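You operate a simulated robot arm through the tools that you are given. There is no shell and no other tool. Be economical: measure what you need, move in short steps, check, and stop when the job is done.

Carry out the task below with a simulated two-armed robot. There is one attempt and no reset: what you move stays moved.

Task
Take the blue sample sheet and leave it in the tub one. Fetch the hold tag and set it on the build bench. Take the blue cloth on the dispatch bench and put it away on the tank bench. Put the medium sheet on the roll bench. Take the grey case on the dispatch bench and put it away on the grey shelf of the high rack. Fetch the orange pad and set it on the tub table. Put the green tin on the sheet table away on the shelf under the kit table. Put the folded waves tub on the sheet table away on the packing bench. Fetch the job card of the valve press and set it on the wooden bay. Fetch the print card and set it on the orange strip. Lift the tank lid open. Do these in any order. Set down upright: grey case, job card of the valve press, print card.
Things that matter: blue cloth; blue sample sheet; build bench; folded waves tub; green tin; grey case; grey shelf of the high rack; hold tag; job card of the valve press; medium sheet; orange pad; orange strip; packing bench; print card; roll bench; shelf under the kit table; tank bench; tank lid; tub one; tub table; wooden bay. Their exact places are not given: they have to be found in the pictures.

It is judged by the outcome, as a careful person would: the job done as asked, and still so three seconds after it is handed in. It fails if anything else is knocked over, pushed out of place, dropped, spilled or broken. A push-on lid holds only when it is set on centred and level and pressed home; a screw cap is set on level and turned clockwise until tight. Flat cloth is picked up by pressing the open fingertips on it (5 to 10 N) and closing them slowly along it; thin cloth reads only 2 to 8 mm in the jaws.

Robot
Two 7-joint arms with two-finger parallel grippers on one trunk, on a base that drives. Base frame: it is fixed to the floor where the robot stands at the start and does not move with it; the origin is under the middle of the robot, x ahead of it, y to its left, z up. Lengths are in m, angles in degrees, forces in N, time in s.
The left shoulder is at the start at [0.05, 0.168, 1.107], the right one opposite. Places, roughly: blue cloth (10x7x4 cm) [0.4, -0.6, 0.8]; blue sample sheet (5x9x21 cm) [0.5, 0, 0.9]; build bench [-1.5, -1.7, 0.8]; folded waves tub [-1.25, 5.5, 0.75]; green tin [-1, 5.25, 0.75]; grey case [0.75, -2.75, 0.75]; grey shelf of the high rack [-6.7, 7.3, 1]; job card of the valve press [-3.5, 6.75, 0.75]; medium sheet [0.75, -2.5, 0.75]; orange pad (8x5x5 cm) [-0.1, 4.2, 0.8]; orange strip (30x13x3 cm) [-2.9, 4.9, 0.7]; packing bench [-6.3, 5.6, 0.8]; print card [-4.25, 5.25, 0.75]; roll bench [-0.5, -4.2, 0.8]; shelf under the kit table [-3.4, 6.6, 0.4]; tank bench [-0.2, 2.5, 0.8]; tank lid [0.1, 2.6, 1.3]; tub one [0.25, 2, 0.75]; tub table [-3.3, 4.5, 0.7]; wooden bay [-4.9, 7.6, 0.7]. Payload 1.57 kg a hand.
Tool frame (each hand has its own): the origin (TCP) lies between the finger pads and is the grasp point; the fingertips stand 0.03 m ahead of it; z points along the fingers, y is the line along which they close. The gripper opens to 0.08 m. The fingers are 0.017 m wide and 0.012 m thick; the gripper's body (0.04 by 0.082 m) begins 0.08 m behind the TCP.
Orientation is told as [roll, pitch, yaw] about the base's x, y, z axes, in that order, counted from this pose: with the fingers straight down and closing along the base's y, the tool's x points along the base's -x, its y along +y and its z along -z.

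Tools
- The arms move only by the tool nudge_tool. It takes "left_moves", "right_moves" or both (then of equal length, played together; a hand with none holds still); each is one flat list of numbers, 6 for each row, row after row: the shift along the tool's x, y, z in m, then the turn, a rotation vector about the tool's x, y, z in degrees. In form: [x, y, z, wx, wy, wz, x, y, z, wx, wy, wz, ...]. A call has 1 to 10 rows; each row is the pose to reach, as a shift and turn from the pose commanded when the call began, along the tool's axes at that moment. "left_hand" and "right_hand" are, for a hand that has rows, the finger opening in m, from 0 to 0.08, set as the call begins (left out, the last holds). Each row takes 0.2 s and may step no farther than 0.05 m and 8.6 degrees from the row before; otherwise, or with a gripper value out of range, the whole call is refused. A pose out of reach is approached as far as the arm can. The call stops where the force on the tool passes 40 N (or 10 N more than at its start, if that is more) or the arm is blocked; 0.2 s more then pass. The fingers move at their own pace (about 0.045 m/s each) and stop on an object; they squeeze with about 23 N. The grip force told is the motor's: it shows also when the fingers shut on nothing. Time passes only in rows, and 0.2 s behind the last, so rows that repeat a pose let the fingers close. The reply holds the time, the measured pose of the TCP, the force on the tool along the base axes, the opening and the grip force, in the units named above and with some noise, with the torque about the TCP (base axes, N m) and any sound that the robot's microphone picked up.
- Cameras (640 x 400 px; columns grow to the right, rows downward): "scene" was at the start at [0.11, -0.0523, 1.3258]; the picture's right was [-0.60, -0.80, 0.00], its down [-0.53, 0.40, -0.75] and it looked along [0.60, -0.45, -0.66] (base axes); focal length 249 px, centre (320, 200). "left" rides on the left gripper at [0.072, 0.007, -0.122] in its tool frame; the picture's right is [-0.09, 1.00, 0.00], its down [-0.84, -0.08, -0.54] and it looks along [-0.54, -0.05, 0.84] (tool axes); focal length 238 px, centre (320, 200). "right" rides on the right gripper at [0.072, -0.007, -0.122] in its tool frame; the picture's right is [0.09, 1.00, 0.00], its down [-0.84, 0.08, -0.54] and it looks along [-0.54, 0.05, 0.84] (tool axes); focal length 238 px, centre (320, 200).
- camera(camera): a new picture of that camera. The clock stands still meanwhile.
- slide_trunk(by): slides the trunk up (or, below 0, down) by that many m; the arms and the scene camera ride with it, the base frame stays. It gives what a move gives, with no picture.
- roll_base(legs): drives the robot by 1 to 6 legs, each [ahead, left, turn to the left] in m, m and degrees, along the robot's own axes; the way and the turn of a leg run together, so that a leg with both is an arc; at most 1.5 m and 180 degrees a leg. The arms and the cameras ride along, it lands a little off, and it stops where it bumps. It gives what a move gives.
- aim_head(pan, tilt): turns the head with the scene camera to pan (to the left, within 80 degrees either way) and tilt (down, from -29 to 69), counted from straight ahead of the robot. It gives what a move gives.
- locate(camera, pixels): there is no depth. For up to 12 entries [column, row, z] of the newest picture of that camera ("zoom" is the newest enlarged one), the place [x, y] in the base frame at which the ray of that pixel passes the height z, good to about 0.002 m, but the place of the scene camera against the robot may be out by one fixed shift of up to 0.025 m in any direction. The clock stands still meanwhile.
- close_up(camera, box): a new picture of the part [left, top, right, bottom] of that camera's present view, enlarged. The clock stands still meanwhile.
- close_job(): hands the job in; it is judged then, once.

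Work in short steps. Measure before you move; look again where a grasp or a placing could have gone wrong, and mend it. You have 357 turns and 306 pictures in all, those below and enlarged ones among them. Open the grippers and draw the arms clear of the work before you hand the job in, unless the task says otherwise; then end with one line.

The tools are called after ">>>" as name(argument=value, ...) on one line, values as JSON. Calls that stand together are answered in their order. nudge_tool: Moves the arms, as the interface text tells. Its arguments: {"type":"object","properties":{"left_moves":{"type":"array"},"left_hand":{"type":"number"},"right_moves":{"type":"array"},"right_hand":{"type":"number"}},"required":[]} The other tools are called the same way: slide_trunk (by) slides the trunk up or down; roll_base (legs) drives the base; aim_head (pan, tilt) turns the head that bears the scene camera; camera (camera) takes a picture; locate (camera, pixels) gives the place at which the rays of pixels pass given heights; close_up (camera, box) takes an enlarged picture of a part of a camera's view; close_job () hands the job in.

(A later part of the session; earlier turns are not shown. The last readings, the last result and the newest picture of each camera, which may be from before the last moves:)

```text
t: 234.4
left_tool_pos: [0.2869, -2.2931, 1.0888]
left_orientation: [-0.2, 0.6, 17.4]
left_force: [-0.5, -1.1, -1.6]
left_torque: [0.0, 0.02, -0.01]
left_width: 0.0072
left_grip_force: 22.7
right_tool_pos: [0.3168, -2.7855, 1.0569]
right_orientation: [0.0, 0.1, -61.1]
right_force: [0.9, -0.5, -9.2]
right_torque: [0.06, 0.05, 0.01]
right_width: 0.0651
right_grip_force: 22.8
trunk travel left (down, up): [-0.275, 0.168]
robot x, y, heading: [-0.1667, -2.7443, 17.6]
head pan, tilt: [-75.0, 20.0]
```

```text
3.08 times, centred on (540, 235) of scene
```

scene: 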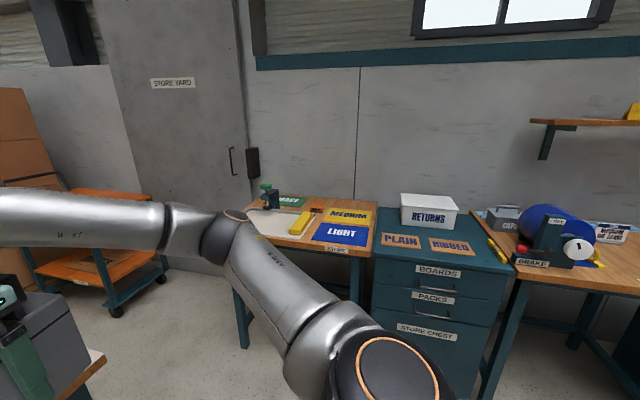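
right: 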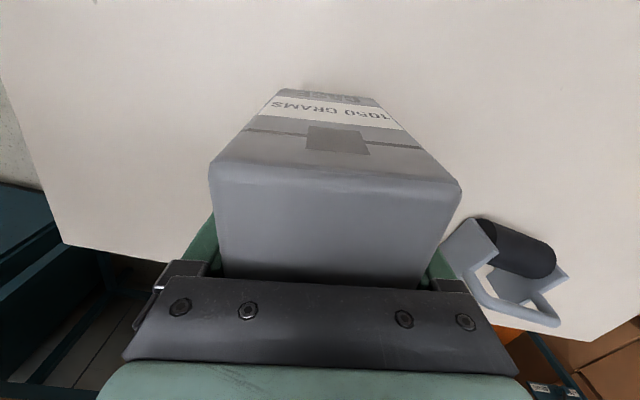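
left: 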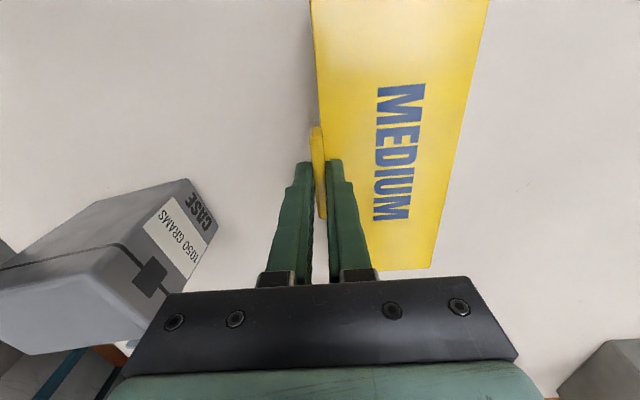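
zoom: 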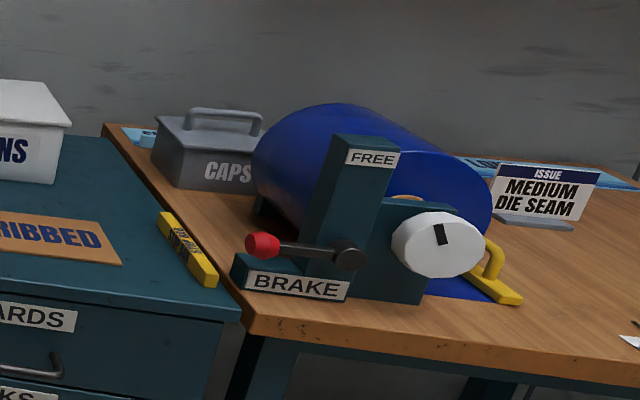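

The bench with the blue roll is the roll bench. Turn right to face it and approach.

>>> roll_base(legs=[[0, 0, -107], [0.35, -0.5, 0]])

>>> aim_head(pan=0, tilt=30)

>>> camera(camera="scene")

```text
t: 242.2
left_tool_pos: [-0.3492, -3.6592, 1.0888]
left_orientation: [-0.3, 0.6, -88.4]
left_force: [-0.6, 1.1, 0.0]
left_torque: [-0.01, 0.03, 0.01]
left_width: 0.0072
left_grip_force: 23.5
right_tool_pos: [-0.8319, -3.5548, 1.0564]
right_orientation: [0.0, 0.1, -166.8]
right_force: [0.6, -0.1, -11.2]
right_torque: [0.01, -0.07, -0.03]
right_width: 0.065
right_grip_force: 23.2
trunk travel left (down, up): [-0.275, 0.168]
robot x, y, heading: [-0.6608, -3.098, -88.4]
head pan, tilt: [-75.0, 20.0]
```

```text
t: 243.7
left_tool_pos: [-0.3497, -3.6584, 1.0886]
left_orientation: [-0.1, 0.6, -88.5]
left_force: [-0.2, -0.2, -0.1]
left_torque: [0.0, 0.04, -0.03]
left_width: 0.0073
left_grip_force: 22.4
right_tool_pos: [-0.8321, -3.5555, 1.0559]
right_orientation: [0.0, 0.1, -166.9]
right_force: [-0.6, -0.4, -10.1]
right_torque: [0.06, -0.07, 0.01]
right_width: 0.0652
right_grip_force: 22.9
trunk travel left (down, up): [-0.275, 0.168]
robot x, y, heading: [-0.6638, -3.0954, -88.7]
head pan, tilt: [0.0, 30.0]
```

```text
159 pictures are left
```

scene: 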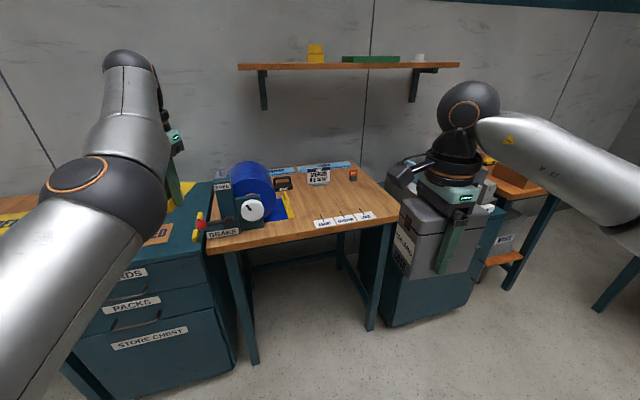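

Zoom the roll bench surface for a free 20×9 cm area.

>>> close_up(camera="scene", box=[190, 150, 410, 270])

>>> locate(camera="scene", pixels=[[210, 253, 0.78], [395, 220, 0.78], [355, 163, 0.78], [300, 220, 0.78], [340, 205, 0.78], [365, 195, 0.78], [320, 230, 0.78], [265, 238, 0.78]])

```text
2.91 times, centred on (300, 210) of scene
```

zoom: 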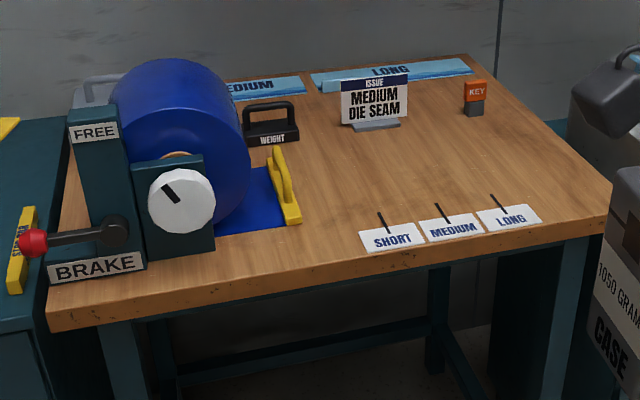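

```text
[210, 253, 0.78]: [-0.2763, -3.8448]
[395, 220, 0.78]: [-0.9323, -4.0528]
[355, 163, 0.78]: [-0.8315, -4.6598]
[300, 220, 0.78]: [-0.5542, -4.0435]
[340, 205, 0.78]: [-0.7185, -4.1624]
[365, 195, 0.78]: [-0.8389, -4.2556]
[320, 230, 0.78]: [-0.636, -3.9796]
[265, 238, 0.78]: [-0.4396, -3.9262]
```

Free zone near (-0.67,-4.16), bench tilted ~17°. I align heading to -72°, raise the right hand, yaw the left hand −90° so the sheet will lie along the bench, then look.

>>> nudge_tool(right_moves=[0, 0, -0.02, 0, 0, 0, 0, 0, -0.04, 0, 0, 0, 0, 0, -0.06, 0, 0, 0, 0, 0, -0.08, 0, 0, 0, 0, 0, -0.1, 0, 0, 0, 0, 0, -0.12, 0, 0, 0, 0, 0, -0.14, 0, 0, 0, 0, 0, -0.16, 0, 0, 0], left_moves=[0, 0, 0, 0, 0, 8, 0, 0, 0, 0, 0, 16, 0, 0, 0, 0, 0, 24, 0, 0, 0, 0, 0, 32, 0, 0, 0, 0, 0, 40, 0, 0, 0, 0, 0, 48, 0, 0, 0, 0, 0, 56, 0, 0, 0, 0, 0, 64])

>>> nudge_tool(left_moves=[0, 0, 0, 0, 0, 8, 0, 0, 0, 0, 0, 16, 0, 0, 0, 0, 0, 26])

>>> roll_base(legs=[[0, 0, 16.3], [0, -0.4, 0], [0.25, 0, 0]])

>>> camera(camera="scene")

>>> camera(camera="left")

```text
t: 245.5
left_tool_pos: [-0.3491, -3.6581, 1.09]
left_orientation: [-0.7, -0.1, -152.5]
left_force: [0.2, 0.7, -0.9]
left_torque: [0.03, -0.01, -0.01]
left_width: 0.0073
left_grip_force: 23.1
right_tool_pos: [-0.8313, -3.5558, 1.2172]
right_orientation: [0.1, 0.0, -166.9]
right_force: [-0.9, -0.1, -10.8]
right_torque: [0.02, -0.09, -0.02]
right_width: 0.0653
right_grip_force: 22.8
trunk travel left (down, up): [-0.275, 0.168]
robot x, y, heading: [-0.6607, -3.0988, -88.1]
head pan, tilt: [0.0, 30.0]
```

```text
refused: row 3 steps farther than a row can; nothing moved
```

```text
t: 250.3
left_tool_pos: [-0.5164, -3.906, 1.0908]
left_orientation: [-0.5, 0.1, -136.7]
left_force: [-0.4, 0.0, -1.3]
left_torque: [0.02, 0.03, 0.01]
left_width: 0.0069
left_grip_force: 22.7
right_tool_pos: [-1.0095, -3.9358, 1.2162]
right_orientation: [0.0, 0.1, -151.3]
right_force: [0.7, 0.0, -10.7]
right_torque: [0.05, -0.05, 0.0]
right_width: 0.0651
right_grip_force: 23.2
trunk travel left (down, up): [-0.275, 0.168]
robot x, y, heading: [-0.9706, -3.4514, -72.8]
head pan, tilt: [0.0, 30.0]
```

```text
157 pictures are left
```

scene: 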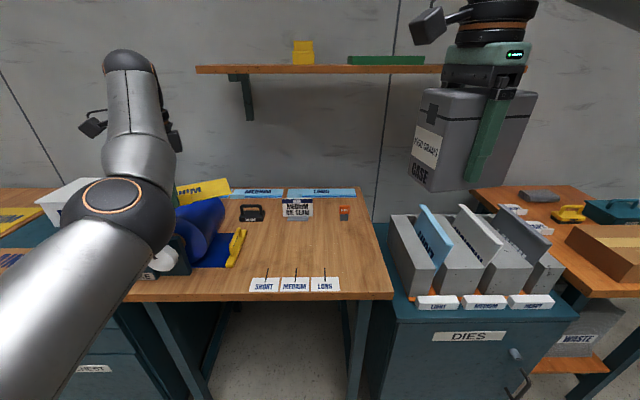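

```text
156 pictures are left
```

left: 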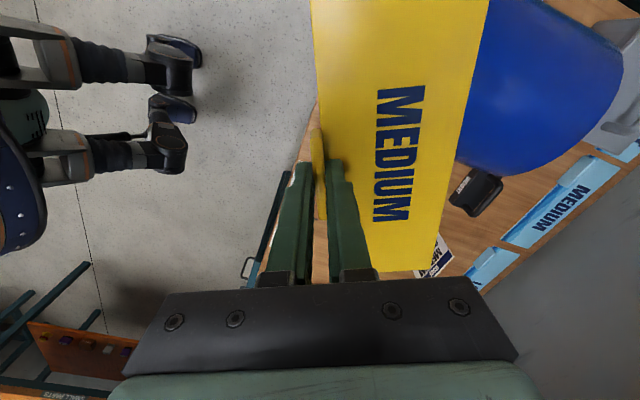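

Finish the yaw and locate the zone (310,245) and its bounds.

>>> nudge_tool(left_moves=[0, 0, 0, 0, 0, 8, 0, 0, 0, 0, 0, 16, 0, 0, 0, 0, 0, 24])

>>> close_up(camera="scene", box=[220, 180, 400, 310])

>>> locate(camera="scene", pixels=[[310, 247, 0.78], [298, 223, 0.78], [345, 221, 0.78], [295, 270, 0.78], [240, 255, 0.78], [375, 250, 0.78], [300, 300, 0.78], [390, 297, 0.78], [325, 268, 0.78]])

```text
t: 251.1
left_tool_pos: [-0.5171, -3.9049, 1.0908]
left_orientation: [-0.6, -0.2, -160.8]
left_force: [0.0, 0.3, 0.2]
left_torque: [0.05, -0.02, 0.02]
left_width: 0.007
left_grip_force: 23.2
right_tool_pos: [-1.0096, -3.9376, 1.2157]
right_orientation: [-0.1, 0.2, -151.3]
right_force: [1.1, -0.6, -11.0]
right_torque: [0.02, -0.07, 0.05]
right_width: 0.0648
right_grip_force: 23.2
trunk travel left (down, up): [-0.275, 0.168]
robot x, y, heading: [-0.9704, -3.4511, -72.8]
head pan, tilt: [0.0, 30.0]
```

```text
3.08 times, centred on (310, 245) of scene
```

zoom: 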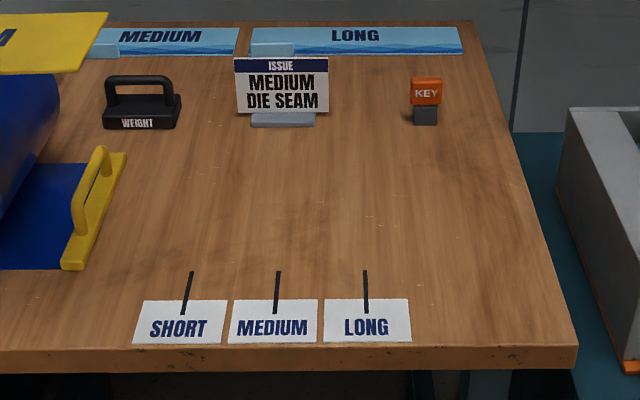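

```text
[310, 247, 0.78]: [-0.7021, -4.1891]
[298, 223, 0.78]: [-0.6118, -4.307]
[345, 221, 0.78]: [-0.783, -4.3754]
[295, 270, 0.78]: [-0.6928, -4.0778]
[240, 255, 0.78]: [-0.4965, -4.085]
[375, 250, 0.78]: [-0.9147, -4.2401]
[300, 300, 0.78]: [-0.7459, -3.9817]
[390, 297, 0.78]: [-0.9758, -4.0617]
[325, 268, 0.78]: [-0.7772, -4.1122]
```

Zone is 0.655–0.895 m ahead, ±0.2 lateral. Drive 0.12 ahead & 0.12 right, shift the left hand right 15 cm, and check.

>>> roll_base(legs=[[0.12, -0.12, 0]])

>>> nudge_tool(left_moves=[-0.03, 0.005, 0.01, 0, 0, 0, -0.06, 0.01, 0.02, 0, 0, 0, -0.09, 0.014, 0.03, 0, 0, 0, -0.12, 0.018, 0.04, 0, 0, 0, -0.15, 0.022, 0.05, 0, 0, 0])

>>> camera(camera="scene")

>>> camera(camera="left")

```text
t: 252.6
left_tool_pos: [-0.5975, -4.0542, 1.0905]
left_orientation: [-0.6, -0.1, -160.5]
left_force: [0.0, 0.2, -0.6]
left_torque: [0.03, 0.02, -0.01]
left_width: 0.0071
left_grip_force: 22.8
right_tool_pos: [-1.0889, -4.0865, 1.2167]
right_orientation: [0.0, 0.2, -151.1]
right_force: [0.4, -0.3, -10.4]
right_torque: [0.05, -0.09, -0.01]
right_width: 0.0648
right_grip_force: 23.2
trunk travel left (down, up): [-0.275, 0.168]
robot x, y, heading: [-1.0494, -3.5961, -72.8]
head pan, tilt: [0.0, 30.0]
```

```text
t: 253.8
left_tool_pos: [-0.731, -4.1241, 1.0402]
left_orientation: [-0.6, -0.3, -160.6]
left_force: [0.4, 0.9, -0.4]
left_torque: [0.04, -0.01, -0.02]
left_width: 0.0071
left_grip_force: 22.9
right_tool_pos: [-1.0892, -4.0867, 1.2162]
right_orientation: [0.0, 0.1, -151.1]
right_force: [-0.2, -0.8, -10.9]
right_torque: [0.03, -0.05, -0.01]
right_width: 0.0648
right_grip_force: 22.8
trunk travel left (down, up): [-0.275, 0.168]
robot x, y, heading: [-1.0486, -3.5999, -72.5]
head pan, tilt: [0.0, 30.0]
```

```text
154 pictures are left
```

scene: 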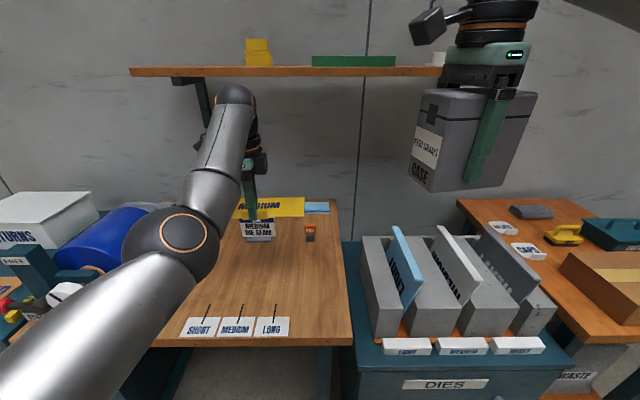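

```text
153 pictures are left
```

left: 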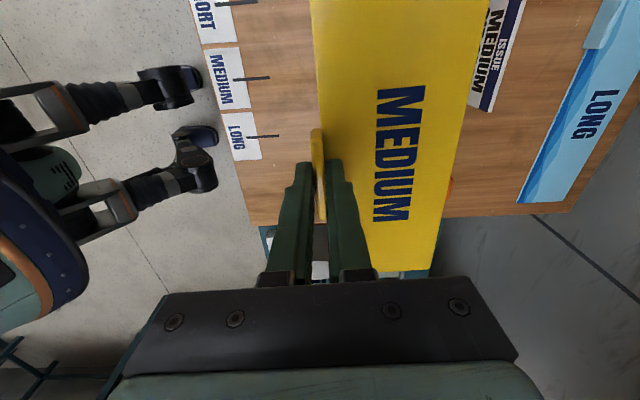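

Directly below is free wood (between the marks and the sign). Lower the sheet.

>>> nudge_tool(left_moves=[0, 0, 0.035, 0, 0, 0, 0, 0, 0.07, 0, 0, 0, 0, 0, 0.105, 0, 0, 0, 0, 0, 0.14, 0, 0, 0, 0, 0, 0.17, 0, 0, 0, 0, 0, 0.195, 0, 0, 0])

>>> camera(camera="left")

>>> camera(camera="scene")

```text
t: 255.2
left_tool_pos: [-0.7316, -4.1235, 0.8423]
left_orientation: [-0.6, -0.1, -160.5]
left_force: [0.4, 0.1, -1.3]
left_torque: [0.03, 0.04, 0.03]
left_width: 0.0073
left_grip_force: 23.1
right_tool_pos: [-1.0893, -4.0857, 1.2168]
right_orientation: [-0.1, 0.1, -151.1]
right_force: [0.3, -0.6, -10.1]
right_torque: [0.04, -0.06, 0.03]
right_width: 0.0651
right_grip_force: 23.2
trunk travel left (down, up): [-0.275, 0.168]
robot x, y, heading: [-1.0497, -3.5981, -72.7]
head pan, tilt: [0.0, 30.0]
```

```text
152 pictures are left
```

left: 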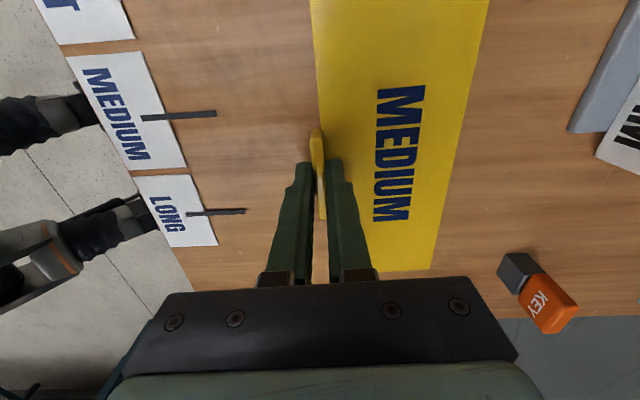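

```text
151 pictures are left
```

scene: 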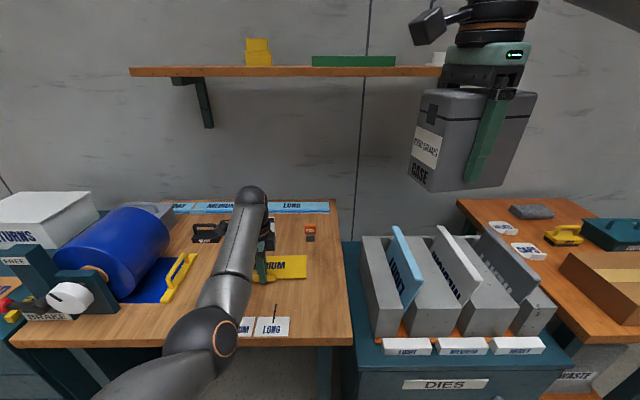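

Free of everything. Lower the last 2.5 cm gently to contact and release.

>>> nudge_tool(left_moves=[0, 0, 0.01, 0, 0, 0, 0, 0, 0.018, 0, 0, 0, 0, 0, 0.024, 0, 0, 0, 0, 0, 0.028, 0, 0, 0])

>>> nudge_tool(left_moves=[0, 0, 0, 0, 0, 0, 0, 0, 0, 0, 0, 0, 0, 0, 0, 0, 0, 0], left_hand=0.04)

>>> nudge_tool(left_moves=[0, 0, -0.01, 0, 0, 0, 0, 0, -0.03, 0, 0, 0, 0, 0, -0.07, 0, 0, 0, 0, 0, -0.11, 0, 0, 0, 0, 0, -0.15, 0, 0, 0, 0, 0, -0.19, 0, 0, 0, 0, 0, -0.23, 0, 0, 0])

>>> camera(camera="left")

```text
t: 256.0
left_tool_pos: [-0.73, -4.1271, 0.8335]
left_orientation: [0.7, -0.1, -160.4]
left_force: [-0.5, 5.0, 16.0]
left_torque: [0.13, 0.22, 0.01]
left_width: 0.0072
left_grip_force: 22.6
right_tool_pos: [-1.089, -4.0868, 1.2158]
right_orientation: [-0.3, 0.0, -151.0]
right_force: [0.0, -0.4, -10.5]
right_torque: [0.07, -0.07, 0.0]
right_width: 0.065
right_grip_force: 22.9
trunk travel left (down, up): [-0.275, 0.168]
robot x, y, heading: [-1.0506, -3.5961, -72.6]
head pan, tilt: [0.0, 30.0]
stopped in row 3 (left hand): the force on the tool passed its limit (the readings are from after the stop); the commanded pose is now the measured one
```

```text
t: 256.8
left_tool_pos: [-0.7304, -4.1259, 0.8336]
left_orientation: [0.7, -0.1, -160.4]
left_force: [-1.2, 6.4, 24.2]
left_torque: [-0.27, -0.13, 0.05]
left_width: 0.0347
left_grip_force: 0.1
right_tool_pos: [-1.0894, -4.0833, 1.2183]
right_orientation: [0.1, 0.0, -151.2]
right_force: [0.0, -0.8, -11.3]
right_torque: [0.06, -0.07, -0.04]
right_width: 0.065
right_grip_force: 23.2
trunk travel left (down, up): [-0.275, 0.168]
robot x, y, heading: [-1.0481, -3.5957, -72.7]
head pan, tilt: [0.0, 30.0]
```

```text
t: 258.4
left_tool_pos: [-0.7302, -4.1253, 1.0587]
left_orientation: [0.3, -0.2, -160.5]
left_force: [0.0, -0.1, 0.3]
left_torque: [0.03, 0.0, 0.01]
left_width: 0.0401
left_grip_force: 0.1
right_tool_pos: [-1.0892, -4.0853, 1.2165]
right_orientation: [0.0, 0.1, -151.1]
right_force: [-0.3, -0.1, -9.7]
right_torque: [0.05, -0.07, 0.02]
right_width: 0.0647
right_grip_force: 22.9
trunk travel left (down, up): [-0.275, 0.168]
robot x, y, heading: [-1.0493, -3.5958, -72.6]
head pan, tilt: [0.0, 30.0]
```

```text
150 pictures are left
```

left: 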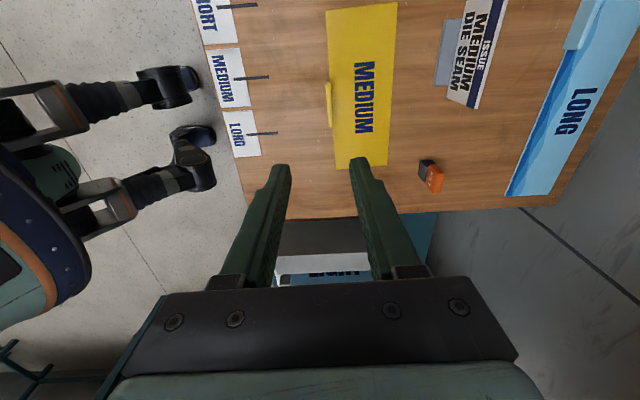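

Sheet placed. Bring the left hand back to neutral, then back out and start north through the aisle.

>>> nudge_tool(left_moves=[0.0, -0.02, -0.01, 0, 0, -8.5, 0.0, -0.04, -0.02, 0, 0, -17, 0.0, -0.06, -0.03, 0, 0, -25.5, 0.0, -0.08, -0.04, 0, 0, -34, 0.0, -0.1, -0.05, 0, 0, -42.5, 0.0, -0.12, -0.06, 0, 0, -51, 0, -0.13, -0.07, 0, 0, -59.5, 0, -0.14, -0.08, 0, 0, -68, 0, -0.15, -0.09, 0, 0, -76.5, 0, -0.15, -0.1, 0, 0, -85], left_hand=0.08)

>>> roll_base(legs=[[-0.2, 0, 0], [0, 1.0, 0], [0, 0, 178]])

>>> camera(camera="scene")

```text
t: 260.6
left_tool_pos: [-0.7349, -4.0045, 1.1858]
left_orientation: [-0.2, -0.3, -75.3]
left_force: [0.9, 0.0, 1.0]
left_torque: [0.05, 0.02, 0.0]
left_width: 0.0797
left_grip_force: 0.0
left hand out of reach, approached as far as the arm can: row 1, 2, 3, 4, 5, 6, 7, 8, 9, 10
right_tool_pos: [-1.089, -4.0863, 1.2162]
right_orientation: [-0.1, 0.1, -151.1]
right_force: [0.6, -0.4, -11.4]
right_torque: [0.01, -0.08, 0.01]
right_width: 0.0651
right_grip_force: 23.8
trunk travel left (down, up): [-0.275, 0.168]
robot x, y, heading: [-1.0475, -3.5993, -72.7]
head pan, tilt: [0.0, 30.0]
```

```text
t: 274.3
left_tool_pos: [-0.4853, -2.6996, 1.186]
left_orientation: [-0.2, -0.3, 106.3]
left_force: [0.4, 0.6, -0.7]
left_torque: [-0.01, -0.02, 0.01]
left_width: 0.0799
left_grip_force: 0.1
right_tool_pos: [-0.1334, -2.6084, 1.2167]
right_orientation: [-0.1, 0.1, 30.6]
right_force: [0.1, -0.5, -10.9]
right_torque: [-0.08, 0.03, 0.0]
right_width: 0.0649
right_grip_force: 22.9
trunk travel left (down, up): [-0.275, 0.168]
robot x, y, heading: [-0.1564, -3.0971, 109.3]
head pan, tilt: [0.0, 30.0]
```

```text
149 pictures are left
```

scene: 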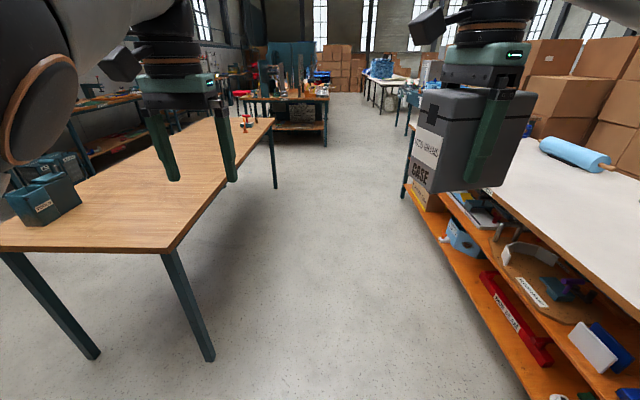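

Aisle clear ahead. Drive 2.9 m.

>>> roll_base(legs=[[1.45, 0, 0], [1.45, 0, 0]])

>>> aim_head(pan=-10, tilt=18)

>>> camera(camera="scene")

```text
t: 288.2
left_tool_pos: [-1.3974, 0.0283, 1.1851]
left_orientation: [-0.2, -0.2, 105.7]
left_force: [-0.2, -1.9, -0.5]
left_torque: [0.01, -0.01, 0.04]
left_width: 0.08
left_grip_force: 0.1
right_tool_pos: [-1.0462, 0.1172, 1.2162]
right_orientation: [0.0, 0.1, 30.1]
right_force: [-0.1, -0.4, -10.5]
right_torque: [-0.05, 0.08, -0.02]
right_width: 0.0647
right_grip_force: 22.8
trunk travel left (down, up): [-0.275, 0.168]
robot x, y, heading: [-1.0725, -0.3682, 108.3]
head pan, tilt: [0.0, 30.0]
```

```text
t: 288.9
left_tool_pos: [-1.3981, 0.0281, 1.1867]
left_orientation: [-0.2, -0.3, 105.7]
left_force: [1.2, -0.6, 0.6]
left_torque: [0.01, -0.03, 0.01]
left_width: 0.08
left_grip_force: 0.0
right_tool_pos: [-1.0457, 0.1167, 1.215]
right_orientation: [0.0, 0.2, 30.1]
right_force: [-0.2, 0.6, -10.4]
right_torque: [-0.03, 0.11, -0.01]
right_width: 0.0654
right_grip_force: 23.2
trunk travel left (down, up): [-0.275, 0.168]
robot x, y, heading: [-1.0737, -0.3745, 108.6]
head pan, tilt: [-10.0, 18.0]
```

```text
148 pictures are left
```

scene: 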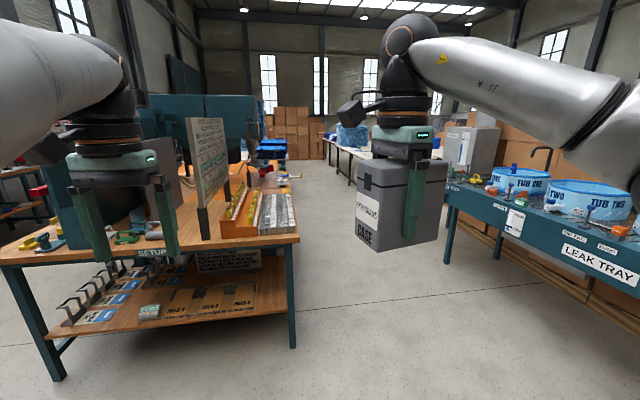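

Locate the setup bench's near right leg (293,348) and bench corner (298,238) to plan the aisle.

>>> locate(camera="scene", pixels=[[293, 348, 0.0], [298, 238, 0.78], [300, 180, 0.78], [445, 262, 0.0], [350, 185, 0.0], [330, 150, 0.78], [62, 380, 0.0]])

```text
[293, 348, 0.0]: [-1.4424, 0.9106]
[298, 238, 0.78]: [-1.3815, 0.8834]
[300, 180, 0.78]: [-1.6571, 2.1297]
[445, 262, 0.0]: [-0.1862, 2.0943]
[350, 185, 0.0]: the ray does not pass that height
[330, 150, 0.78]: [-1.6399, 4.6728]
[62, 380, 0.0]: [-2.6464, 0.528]
```

Aisle centre is clear: strafe right 0.5, turn to heading 96, drive 2.4 m, look.

>>> roll_base(legs=[[0, -0.5, 0], [0, 0, -12.7], [1.2, 0, 0], [1.2, 0, 0]])

>>> camera(camera="scene")

```text
t: 303.9
left_tool_pos: [-1.1864, 2.5926, 1.1857]
left_orientation: [-0.2, -0.1, 95.7]
left_force: [0.0, -0.6, 0.0]
left_torque: [0.02, 0.01, 0.0]
left_width: 0.0798
left_grip_force: 0.1
right_tool_pos: [-0.8252, 2.6181, 1.2156]
right_orientation: [-0.1, 0.1, 20.0]
right_force: [0.4, -0.4, -11.2]
right_torque: [-0.06, 0.08, 0.02]
right_width: 0.0647
right_grip_force: 22.1
trunk travel left (down, up): [-0.275, 0.168]
robot x, y, heading: [-0.9392, 2.1429, 98.4]
head pan, tilt: [-10.0, 18.0]
```

```text
147 pictures are left
```

scene: 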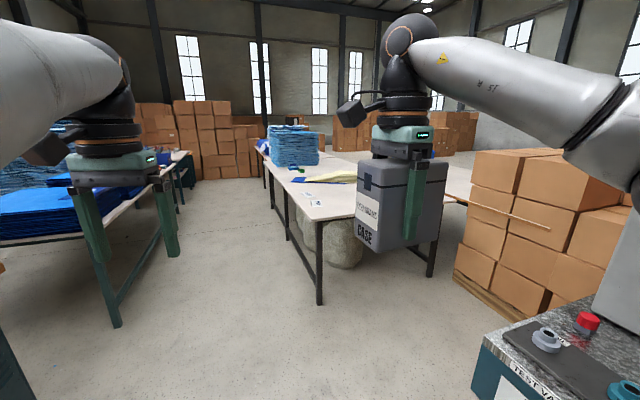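

Locate the white table's near-end corners (legs at (320,300) and (430,275)).

>>> locate(camera="scene", pixels=[[320, 303, 0.0], [430, 277, 0.0], [318, 222, 0.74], [290, 240, 0.0], [272, 208, 0.0], [450, 290, 0.0], [118, 325, 0.0], [190, 150, 0.74]])

>>> aim_head(pan=-40, tilt=20)

>>> camera(camera="scene")

```text
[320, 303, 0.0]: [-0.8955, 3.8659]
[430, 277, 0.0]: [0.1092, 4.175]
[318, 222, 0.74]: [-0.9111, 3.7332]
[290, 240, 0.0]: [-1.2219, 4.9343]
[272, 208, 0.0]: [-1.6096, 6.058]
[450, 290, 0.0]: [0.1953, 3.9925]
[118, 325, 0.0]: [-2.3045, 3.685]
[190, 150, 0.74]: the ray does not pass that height
```

```text
t: 304.9
left_tool_pos: [-1.1864, 2.5926, 1.1807]
left_orientation: [-0.4, 0.3, 95.7]
left_force: [0.6, 0.3, 0.9]
left_torque: [0.02, 0.03, -0.02]
left_width: 0.0801
left_grip_force: 0.0
right_tool_pos: [-0.8234, 2.6173, 1.2163]
right_orientation: [-0.1, 0.2, 19.9]
right_force: [-0.2, 0.0, -10.4]
right_torque: [-0.01, 0.05, -0.02]
right_width: 0.065
right_grip_force: 23.3
trunk travel left (down, up): [-0.275, 0.168]
robot x, y, heading: [-0.9383, 2.1426, 98.4]
head pan, tilt: [-40.0, 20.0]
```

```text
146 pictures are left
```

scene: 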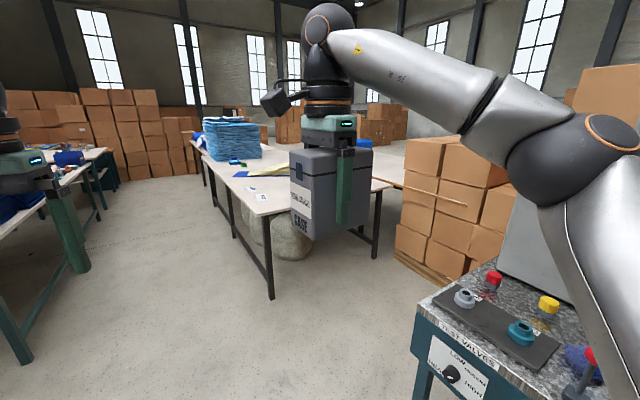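

Check the pallet position relative to the end of this table.

>>> locate(camera="scene", pixels=[[396, 250, 0.0], [437, 285, 0.0], [270, 298, 0.0], [375, 257, 0.0], [268, 215, 0.74], [388, 187, 0.74], [275, 205, 0.76]])

>>> close_up(camera="scene", box=[190, 110, 410, 270])

```text
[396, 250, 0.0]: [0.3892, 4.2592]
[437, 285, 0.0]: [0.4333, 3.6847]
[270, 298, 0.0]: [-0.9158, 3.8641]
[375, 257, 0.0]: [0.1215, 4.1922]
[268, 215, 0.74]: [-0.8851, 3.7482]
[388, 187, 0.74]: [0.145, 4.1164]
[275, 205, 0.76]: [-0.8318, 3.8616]
```

```text
2.50 times, centred on (300, 190) of scene
```

zoom: 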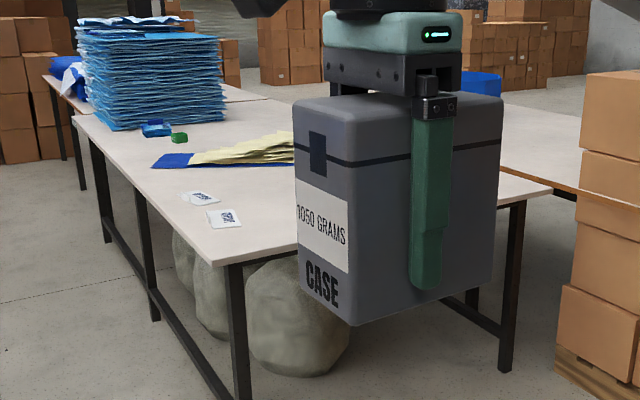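

The near end of the sheet table is free; approach its end, turned so the left hand can take the orange pad. Raise the case first.

>>> nudge_tool(right_moves=[0, 0, -0.02, 0, 0, 0, 0, 0, -0.04, 0, 0, 0, 0, 0, -0.06, 0, 0, 0, 0, 0, -0.08, 0, 0, 0, 0, 0, -0.1, 0, 0, 0, 0, 0, -0.12, 0, 0, 0])

>>> roll_base(legs=[[0, 0, 9.4], [0.95, 0, 0], [0, -1.0, 0], [0, 0, -30]])

>>> aim_head(pan=10, tilt=38)

>>> camera(camera="scene")

>>> camera(camera="left")

```text
t: 306.3
left_tool_pos: [-1.1866, 2.5927, 1.1809]
left_orientation: [-0.3, 0.3, 95.7]
left_force: [-0.4, -0.2, 0.6]
left_torque: [0.02, -0.04, -0.02]
left_width: 0.08
left_grip_force: 0.0
right_tool_pos: [-0.8231, 2.5972, 1.2903]
right_orientation: [0.2, 0.1, 19.9]
right_force: [0.6, -0.1, -11.1]
right_torque: [0.0, 0.06, 0.0]
right_width: 0.0649
right_grip_force: 23.4
right hand out of reach, approached as far as the arm can: row 4, 5, 6
trunk travel left (down, up): [-0.275, 0.168]
robot x, y, heading: [-0.9356, 2.1398, 98.7]
head pan, tilt: [-40.0, 20.0]
```

```text
t: 318.2
left_tool_pos: [-0.3628, 3.8839, 1.1802]
left_orientation: [-0.3, 0.5, 75.4]
left_force: [0.2, 0.3, 0.2]
left_torque: [0.0, 0.01, 0.01]
left_width: 0.0802
left_grip_force: 0.0
right_tool_pos: [-0.0177, 3.7613, 1.2907]
right_orientation: [0.0, 0.2, -0.1]
right_force: [-0.1, -0.9, -9.9]
right_torque: [0.01, 0.1, 0.0]
right_width: 0.0646
right_grip_force: 23.0
trunk travel left (down, up): [-0.275, 0.168]
robot x, y, heading: [-0.2855, 3.3734, 78.3]
head pan, tilt: [-40.0, 20.0]
```

```text
t: 319.4
left_tool_pos: [-0.362, 3.8834, 1.1801]
left_orientation: [-0.3, 0.5, 75.5]
left_force: [0.2, 0.5, -0.4]
left_torque: [-0.01, 0.02, -0.01]
left_width: 0.0799
left_grip_force: 0.1
right_tool_pos: [-0.0171, 3.7611, 1.2905]
right_orientation: [0.0, 0.1, -0.1]
right_force: [-0.1, 0.6, -8.9]
right_torque: [0.04, 0.08, -0.01]
right_width: 0.0651
right_grip_force: 23.0
trunk travel left (down, up): [-0.275, 0.168]
robot x, y, heading: [-0.2862, 3.3737, 78.2]
head pan, tilt: [10.0, 38.0]
```

```text
144 pictures are left
```

scene: 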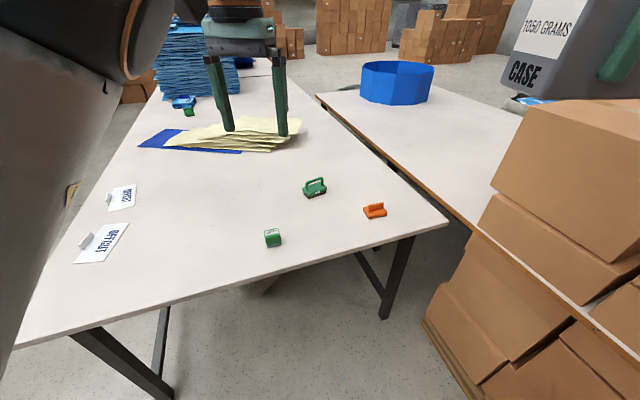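

```text
143 pictures are left
```

left: 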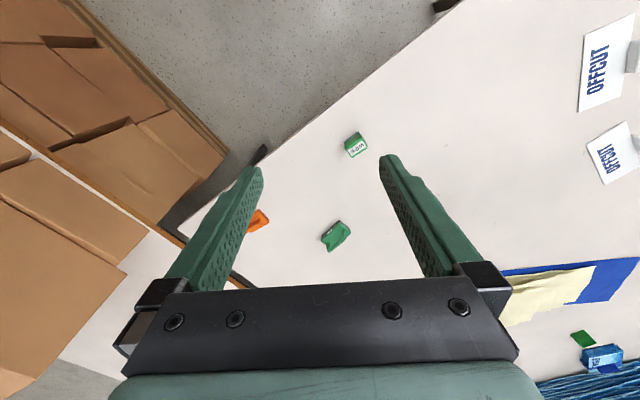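

Orange pad at (375,211). Zoom and locate.

>>> close_up(camera="scene", box=[340, 185, 410, 235])

>>> close_up(camera="left", box=[230, 190, 360, 270])

>>> locate(camera="scene", pixels=[[375, 213, 0.74], [375, 213, 0.78], [445, 225, 0.74], [180, 320, 0.74]])

>>> locate(camera="left", pixels=[[256, 219, 0.76], [256, 219, 0.8], [356, 146, 0.74]])

```text
8.00 times, centred on (375, 210) of scene
```

zoom: 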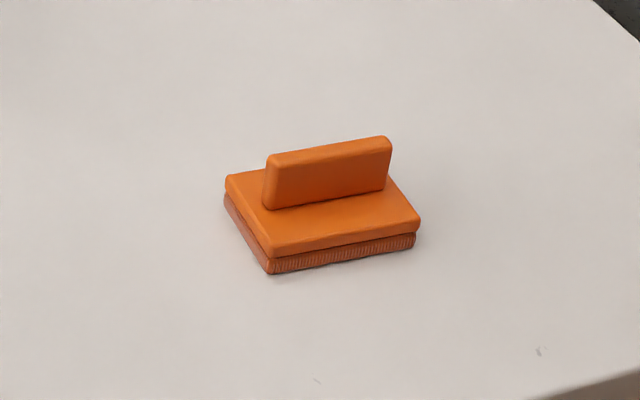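

```text
4.92 times, centred on (295, 230) of left
```

zoom: 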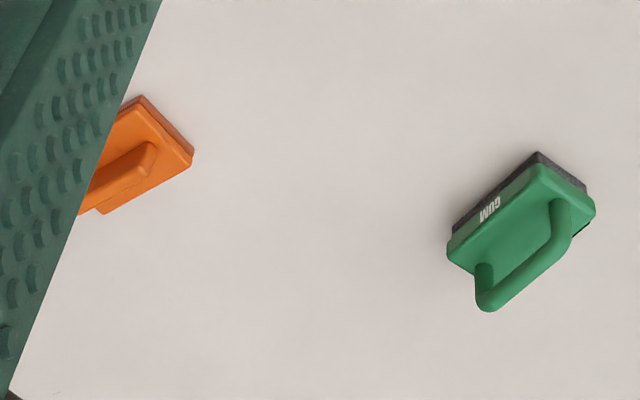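

```text
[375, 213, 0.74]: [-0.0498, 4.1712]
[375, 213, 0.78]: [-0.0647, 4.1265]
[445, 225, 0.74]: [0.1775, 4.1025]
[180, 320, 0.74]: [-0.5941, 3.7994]
```

```text
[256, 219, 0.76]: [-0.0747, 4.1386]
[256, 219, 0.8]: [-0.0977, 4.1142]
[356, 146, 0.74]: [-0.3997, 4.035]
```

Drive closer and turn so the pad is ~20° to the left at 0.63 m.

>>> roll_base(legs=[[0.16, -0.1, 0], [0, 0, -18]])

>>> camera(camera="left")

>>> camera(camera="scene")

```text
t: 322.0
left_tool_pos: [-0.0698, 4.0162, 1.1812]
left_orientation: [-0.3, 0.5, 57.7]
left_force: [0.6, 0.8, -0.2]
left_torque: [0.05, -0.02, 0.01]
left_width: 0.0797
left_grip_force: 0.1
right_tool_pos: [0.22, 3.7949, 1.2893]
right_orientation: [0.0, 0.1, -18.0]
right_force: [0.0, -0.7, -10.9]
right_torque: [0.01, 0.11, 0.0]
right_width: 0.0648
right_grip_force: 22.8
trunk travel left (down, up): [-0.275, 0.168]
robot x, y, heading: [-0.1499, 3.511, 60.4]
head pan, tilt: [10.0, 38.0]
```

```text
140 pictures are left
```

left: 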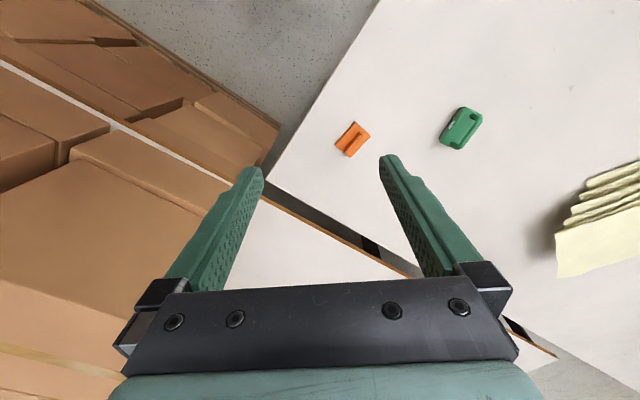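

```text
139 pictures are left
```

scene: 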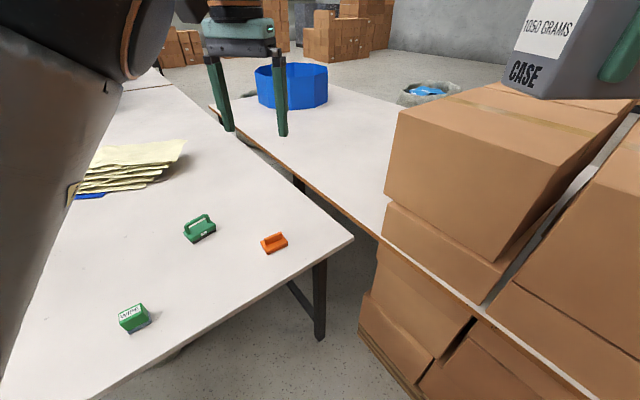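

Zoom on the pad in the left view and locate the ridge.

>>> close_up(camera="left", box=[320, 110, 390, 165])

```text
7.27 times, centred on (355, 138) of left
```

zoom: 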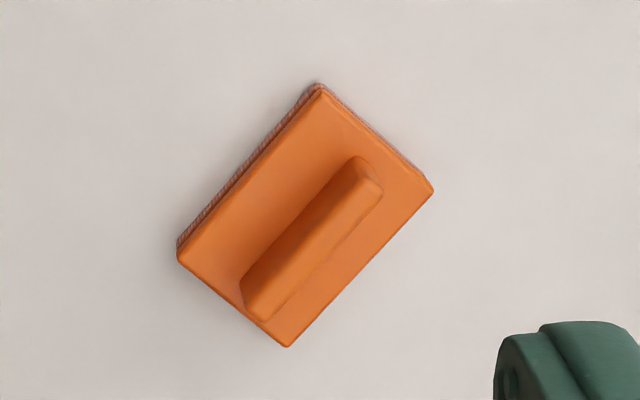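

>>> locate(camera="zoom", pixels=[[362, 172, 0.79], [260, 305, 0.79], [362, 172, 0.81], [260, 305, 0.81], [320, 85, 0.77], [180, 258, 0.77], [288, 345, 0.77], [432, 190, 0.77]])

```text
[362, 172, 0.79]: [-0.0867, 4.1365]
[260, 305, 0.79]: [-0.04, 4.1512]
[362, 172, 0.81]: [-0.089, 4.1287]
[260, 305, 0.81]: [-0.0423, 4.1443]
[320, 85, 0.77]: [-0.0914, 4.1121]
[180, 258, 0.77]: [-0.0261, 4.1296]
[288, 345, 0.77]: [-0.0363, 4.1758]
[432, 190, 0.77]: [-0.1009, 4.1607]
```

Ridge centre ≈(-0.063,4.144), close direction yaw 15. Move the left hand over it, narrowing to 4 cm.

>>> nudge_tool(left_moves=[-0.014, 0.008, 0.03, 0, 0, 5.3, -0.028, 0.016, 0.065, 0, 0, 10.7, -0.042, 0.023, 0.1, 0, 0, 16, -0.056, 0.031, 0.135, 0, 0, 21.3, -0.07, 0.039, 0.17, 0, 0, 26.7, -0.084, 0.047, 0.205, 0, 0, 32, -0.098, 0.055, 0.24, 0, 0, 37.4, -0.1116, 0.0625, 0.27, 0, 0, 42.7, -0.1116, 0.0625, 0.3, 0, 0, 42.7], left_hand=0.045)

>>> camera(camera="left")

```text
t: 324.0
left_tool_pos: [-0.0621, 4.1399, 0.8771]
left_orientation: [-0.7, 0.2, 14.7]
left_force: [0.5, 0.7, 0.1]
left_torque: [0.03, -0.02, -0.01]
left_width: 0.0452
left_grip_force: 0.1
right_tool_pos: [0.2196, 3.7972, 1.2916]
right_orientation: [0.0, 0.1, -18.1]
right_force: [-0.7, 0.2, -10.7]
right_torque: [0.0, 0.12, -0.02]
right_width: 0.0651
right_grip_force: 22.9
trunk travel left (down, up): [-0.275, 0.168]
robot x, y, heading: [-0.1513, 3.5041, 60.5]
head pan, tilt: [10.0, 38.0]
```

```text
137 pictures are left
```

left: 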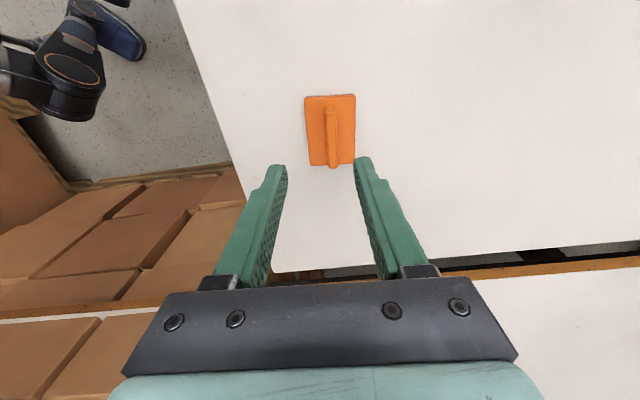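

Shift +1 cm in tool y and descend.

>>> nudge_tool(left_moves=[0, 0.01, 0.02, 0, 0, 0, 0, 0.01, 0.045, 0, 0, 0, 0, 0.01, 0.06, 0, 0, 0])

>>> camera(camera="left")

```text
t: 324.8
left_tool_pos: [-0.0666, 4.1506, 0.8173]
left_orientation: [-0.6, 0.2, 14.9]
left_force: [-0.4, -0.8, 0.5]
left_torque: [-0.03, 0.0, 0.0]
left_width: 0.0451
left_grip_force: 0.1
right_tool_pos: [0.2198, 3.7958, 1.2896]
right_orientation: [0.0, 0.1, -18.0]
right_force: [-0.2, -0.1, -10.0]
right_torque: [0.03, 0.12, 0.03]
right_width: 0.0649
right_grip_force: 22.9
trunk travel left (down, up): [-0.275, 0.168]
robot x, y, heading: [-0.1501, 3.5076, 60.2]
head pan, tilt: [10.0, 38.0]
```

```text
136 pictures are left
```

left: 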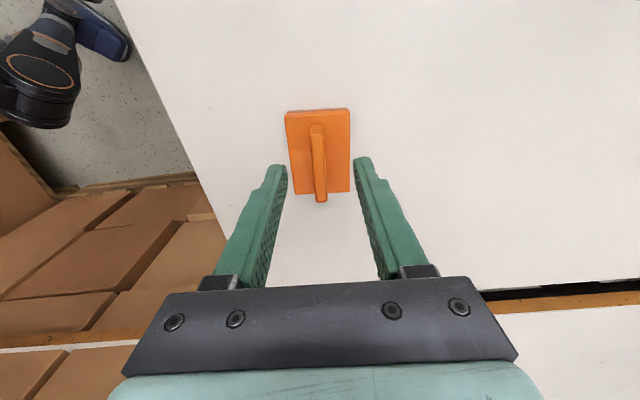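

Lower slowly until contact, then close.

>>> nudge_tool(left_moves=[0, 0, 0.008, 0, 0, 0, 0, 0, 0.014, 0, 0, 0, 0, 0, 0.019, 0, 0, 0, 0, 0, 0.023, 0, 0, 0])

>>> camera(camera="left")

```text
t: 325.8
left_tool_pos: [-0.0655, 4.1496, 0.796]
left_orientation: [-0.5, 0.2, 14.8]
left_force: [0.2, -0.4, 0.4]
left_torque: [0.03, -0.01, -0.01]
left_width: 0.045
left_grip_force: 0.0
right_tool_pos: [0.2209, 3.7957, 1.2904]
right_orientation: [0.0, 0.0, -18.0]
right_force: [-0.7, -0.1, -9.8]
right_torque: [-0.02, 0.07, 0.03]
right_width: 0.0652
right_grip_force: 23.2
trunk travel left (down, up): [-0.275, 0.168]
robot x, y, heading: [-0.1522, 3.5054, 60.6]
head pan, tilt: [10.0, 38.0]
```

```text
135 pictures are left
```

left: 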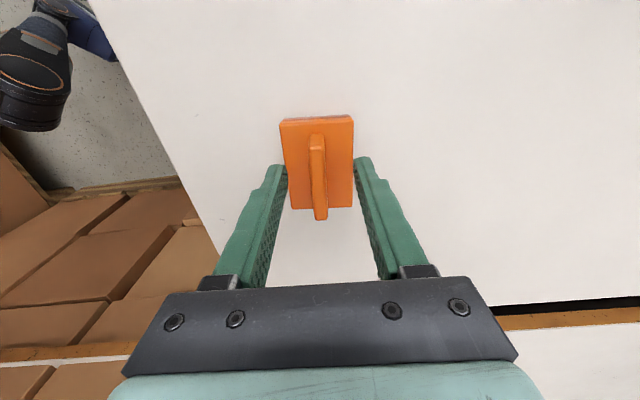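

Continue a little lower.

>>> nudge_tool(left_moves=[0, 0, 0.005, 0, 0, 0, 0, 0, 0.009, 0, 0, 0, 0, 0, 0.012, 0, 0, 0], left_hand=0.035)

>>> camera(camera="left")

```text
t: 326.6
left_tool_pos: [-0.0661, 4.1499, 0.7876]
left_orientation: [-0.2, 0.1, 15.0]
left_force: [-5.2, -2.4, 20.1]
left_torque: [-0.01, 0.17, -0.02]
left_width: 0.0343
left_grip_force: 0.0
right_tool_pos: [0.219, 3.7943, 1.2926]
right_orientation: [0.1, 0.2, -18.0]
right_force: [0.3, -0.4, -9.3]
right_torque: [0.04, 0.05, 0.0]
right_width: 0.065
right_grip_force: 23.0
trunk travel left (down, up): [-0.275, 0.168]
robot x, y, heading: [-0.1512, 3.5051, 60.7]
head pan, tilt: [10.0, 38.0]
```

```text
134 pictures are left
```

left: 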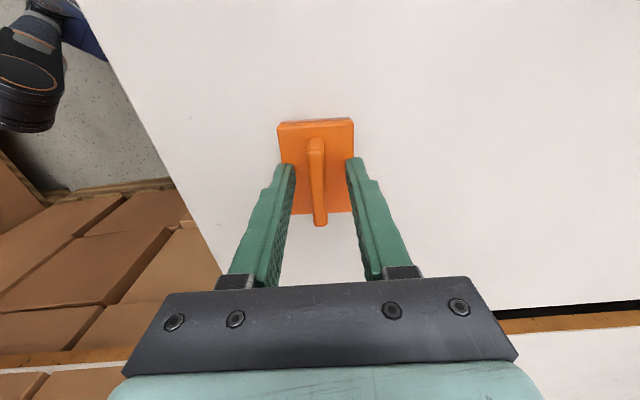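

On the pad's top face. Ease 2 mm and close on the ridge, then lift.

>>> nudge_tool(left_moves=[0, 0, -0.004, 0, 0, 0, 0, 0, -0.004, 0, 0, 0, 0, 0, -0.004, 0, 0, 0], left_hand=0.0)

>>> nudge_tool(left_moves=[0, 0, 0, 0, 0, 0, 0, 0, -0.005, 0, 0, 0, 0, 0, -0.015, 0, 0, 0, 0, 0, -0.03, 0, 0, 0, 0, 0, -0.05, 0, 0, 0, 0, 0, -0.08, 0, 0, 0])

>>> camera(camera="left")

```text
t: 327.4
left_tool_pos: [-0.0636, 4.1482, 0.7874]
left_orientation: [-0.8, 0.1, 14.7]
left_force: [-0.3, -6.7, 16.6]
left_torque: [0.14, 0.04, -0.08]
left_width: 0.0094
left_grip_force: 23.1
right_tool_pos: [0.2198, 3.7936, 1.2913]
right_orientation: [0.1, 0.1, -18.0]
right_force: [0.1, 0.6, -10.6]
right_torque: [-0.01, 0.11, 0.02]
right_width: 0.0649
right_grip_force: 23.4
trunk travel left (down, up): [-0.275, 0.168]
robot x, y, heading: [-0.1566, 3.5069, 60.3]
head pan, tilt: [10.0, 38.0]
```

```text
t: 328.8
left_tool_pos: [-0.0661, 4.1503, 0.8681]
left_orientation: [-0.6, 0.1, 14.9]
left_force: [-0.3, 0.3, -0.6]
left_torque: [-0.03, -0.03, 0.04]
left_width: 0.0089
left_grip_force: 22.7
right_tool_pos: [0.2209, 3.7956, 1.291]
right_orientation: [-0.1, 0.1, -17.9]
right_force: [1.0, -0.2, -10.1]
right_torque: [0.06, 0.1, 0.03]
right_width: 0.0648
right_grip_force: 22.7
trunk travel left (down, up): [-0.275, 0.168]
robot x, y, heading: [-0.1499, 3.5064, 60.7]
head pan, tilt: [10.0, 38.0]
```

```text
133 pictures are left
```

left: 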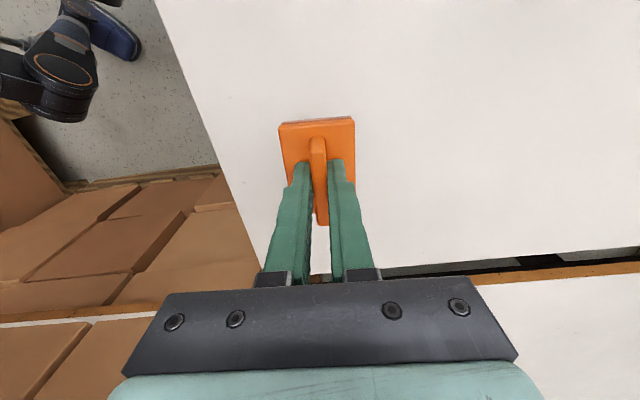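

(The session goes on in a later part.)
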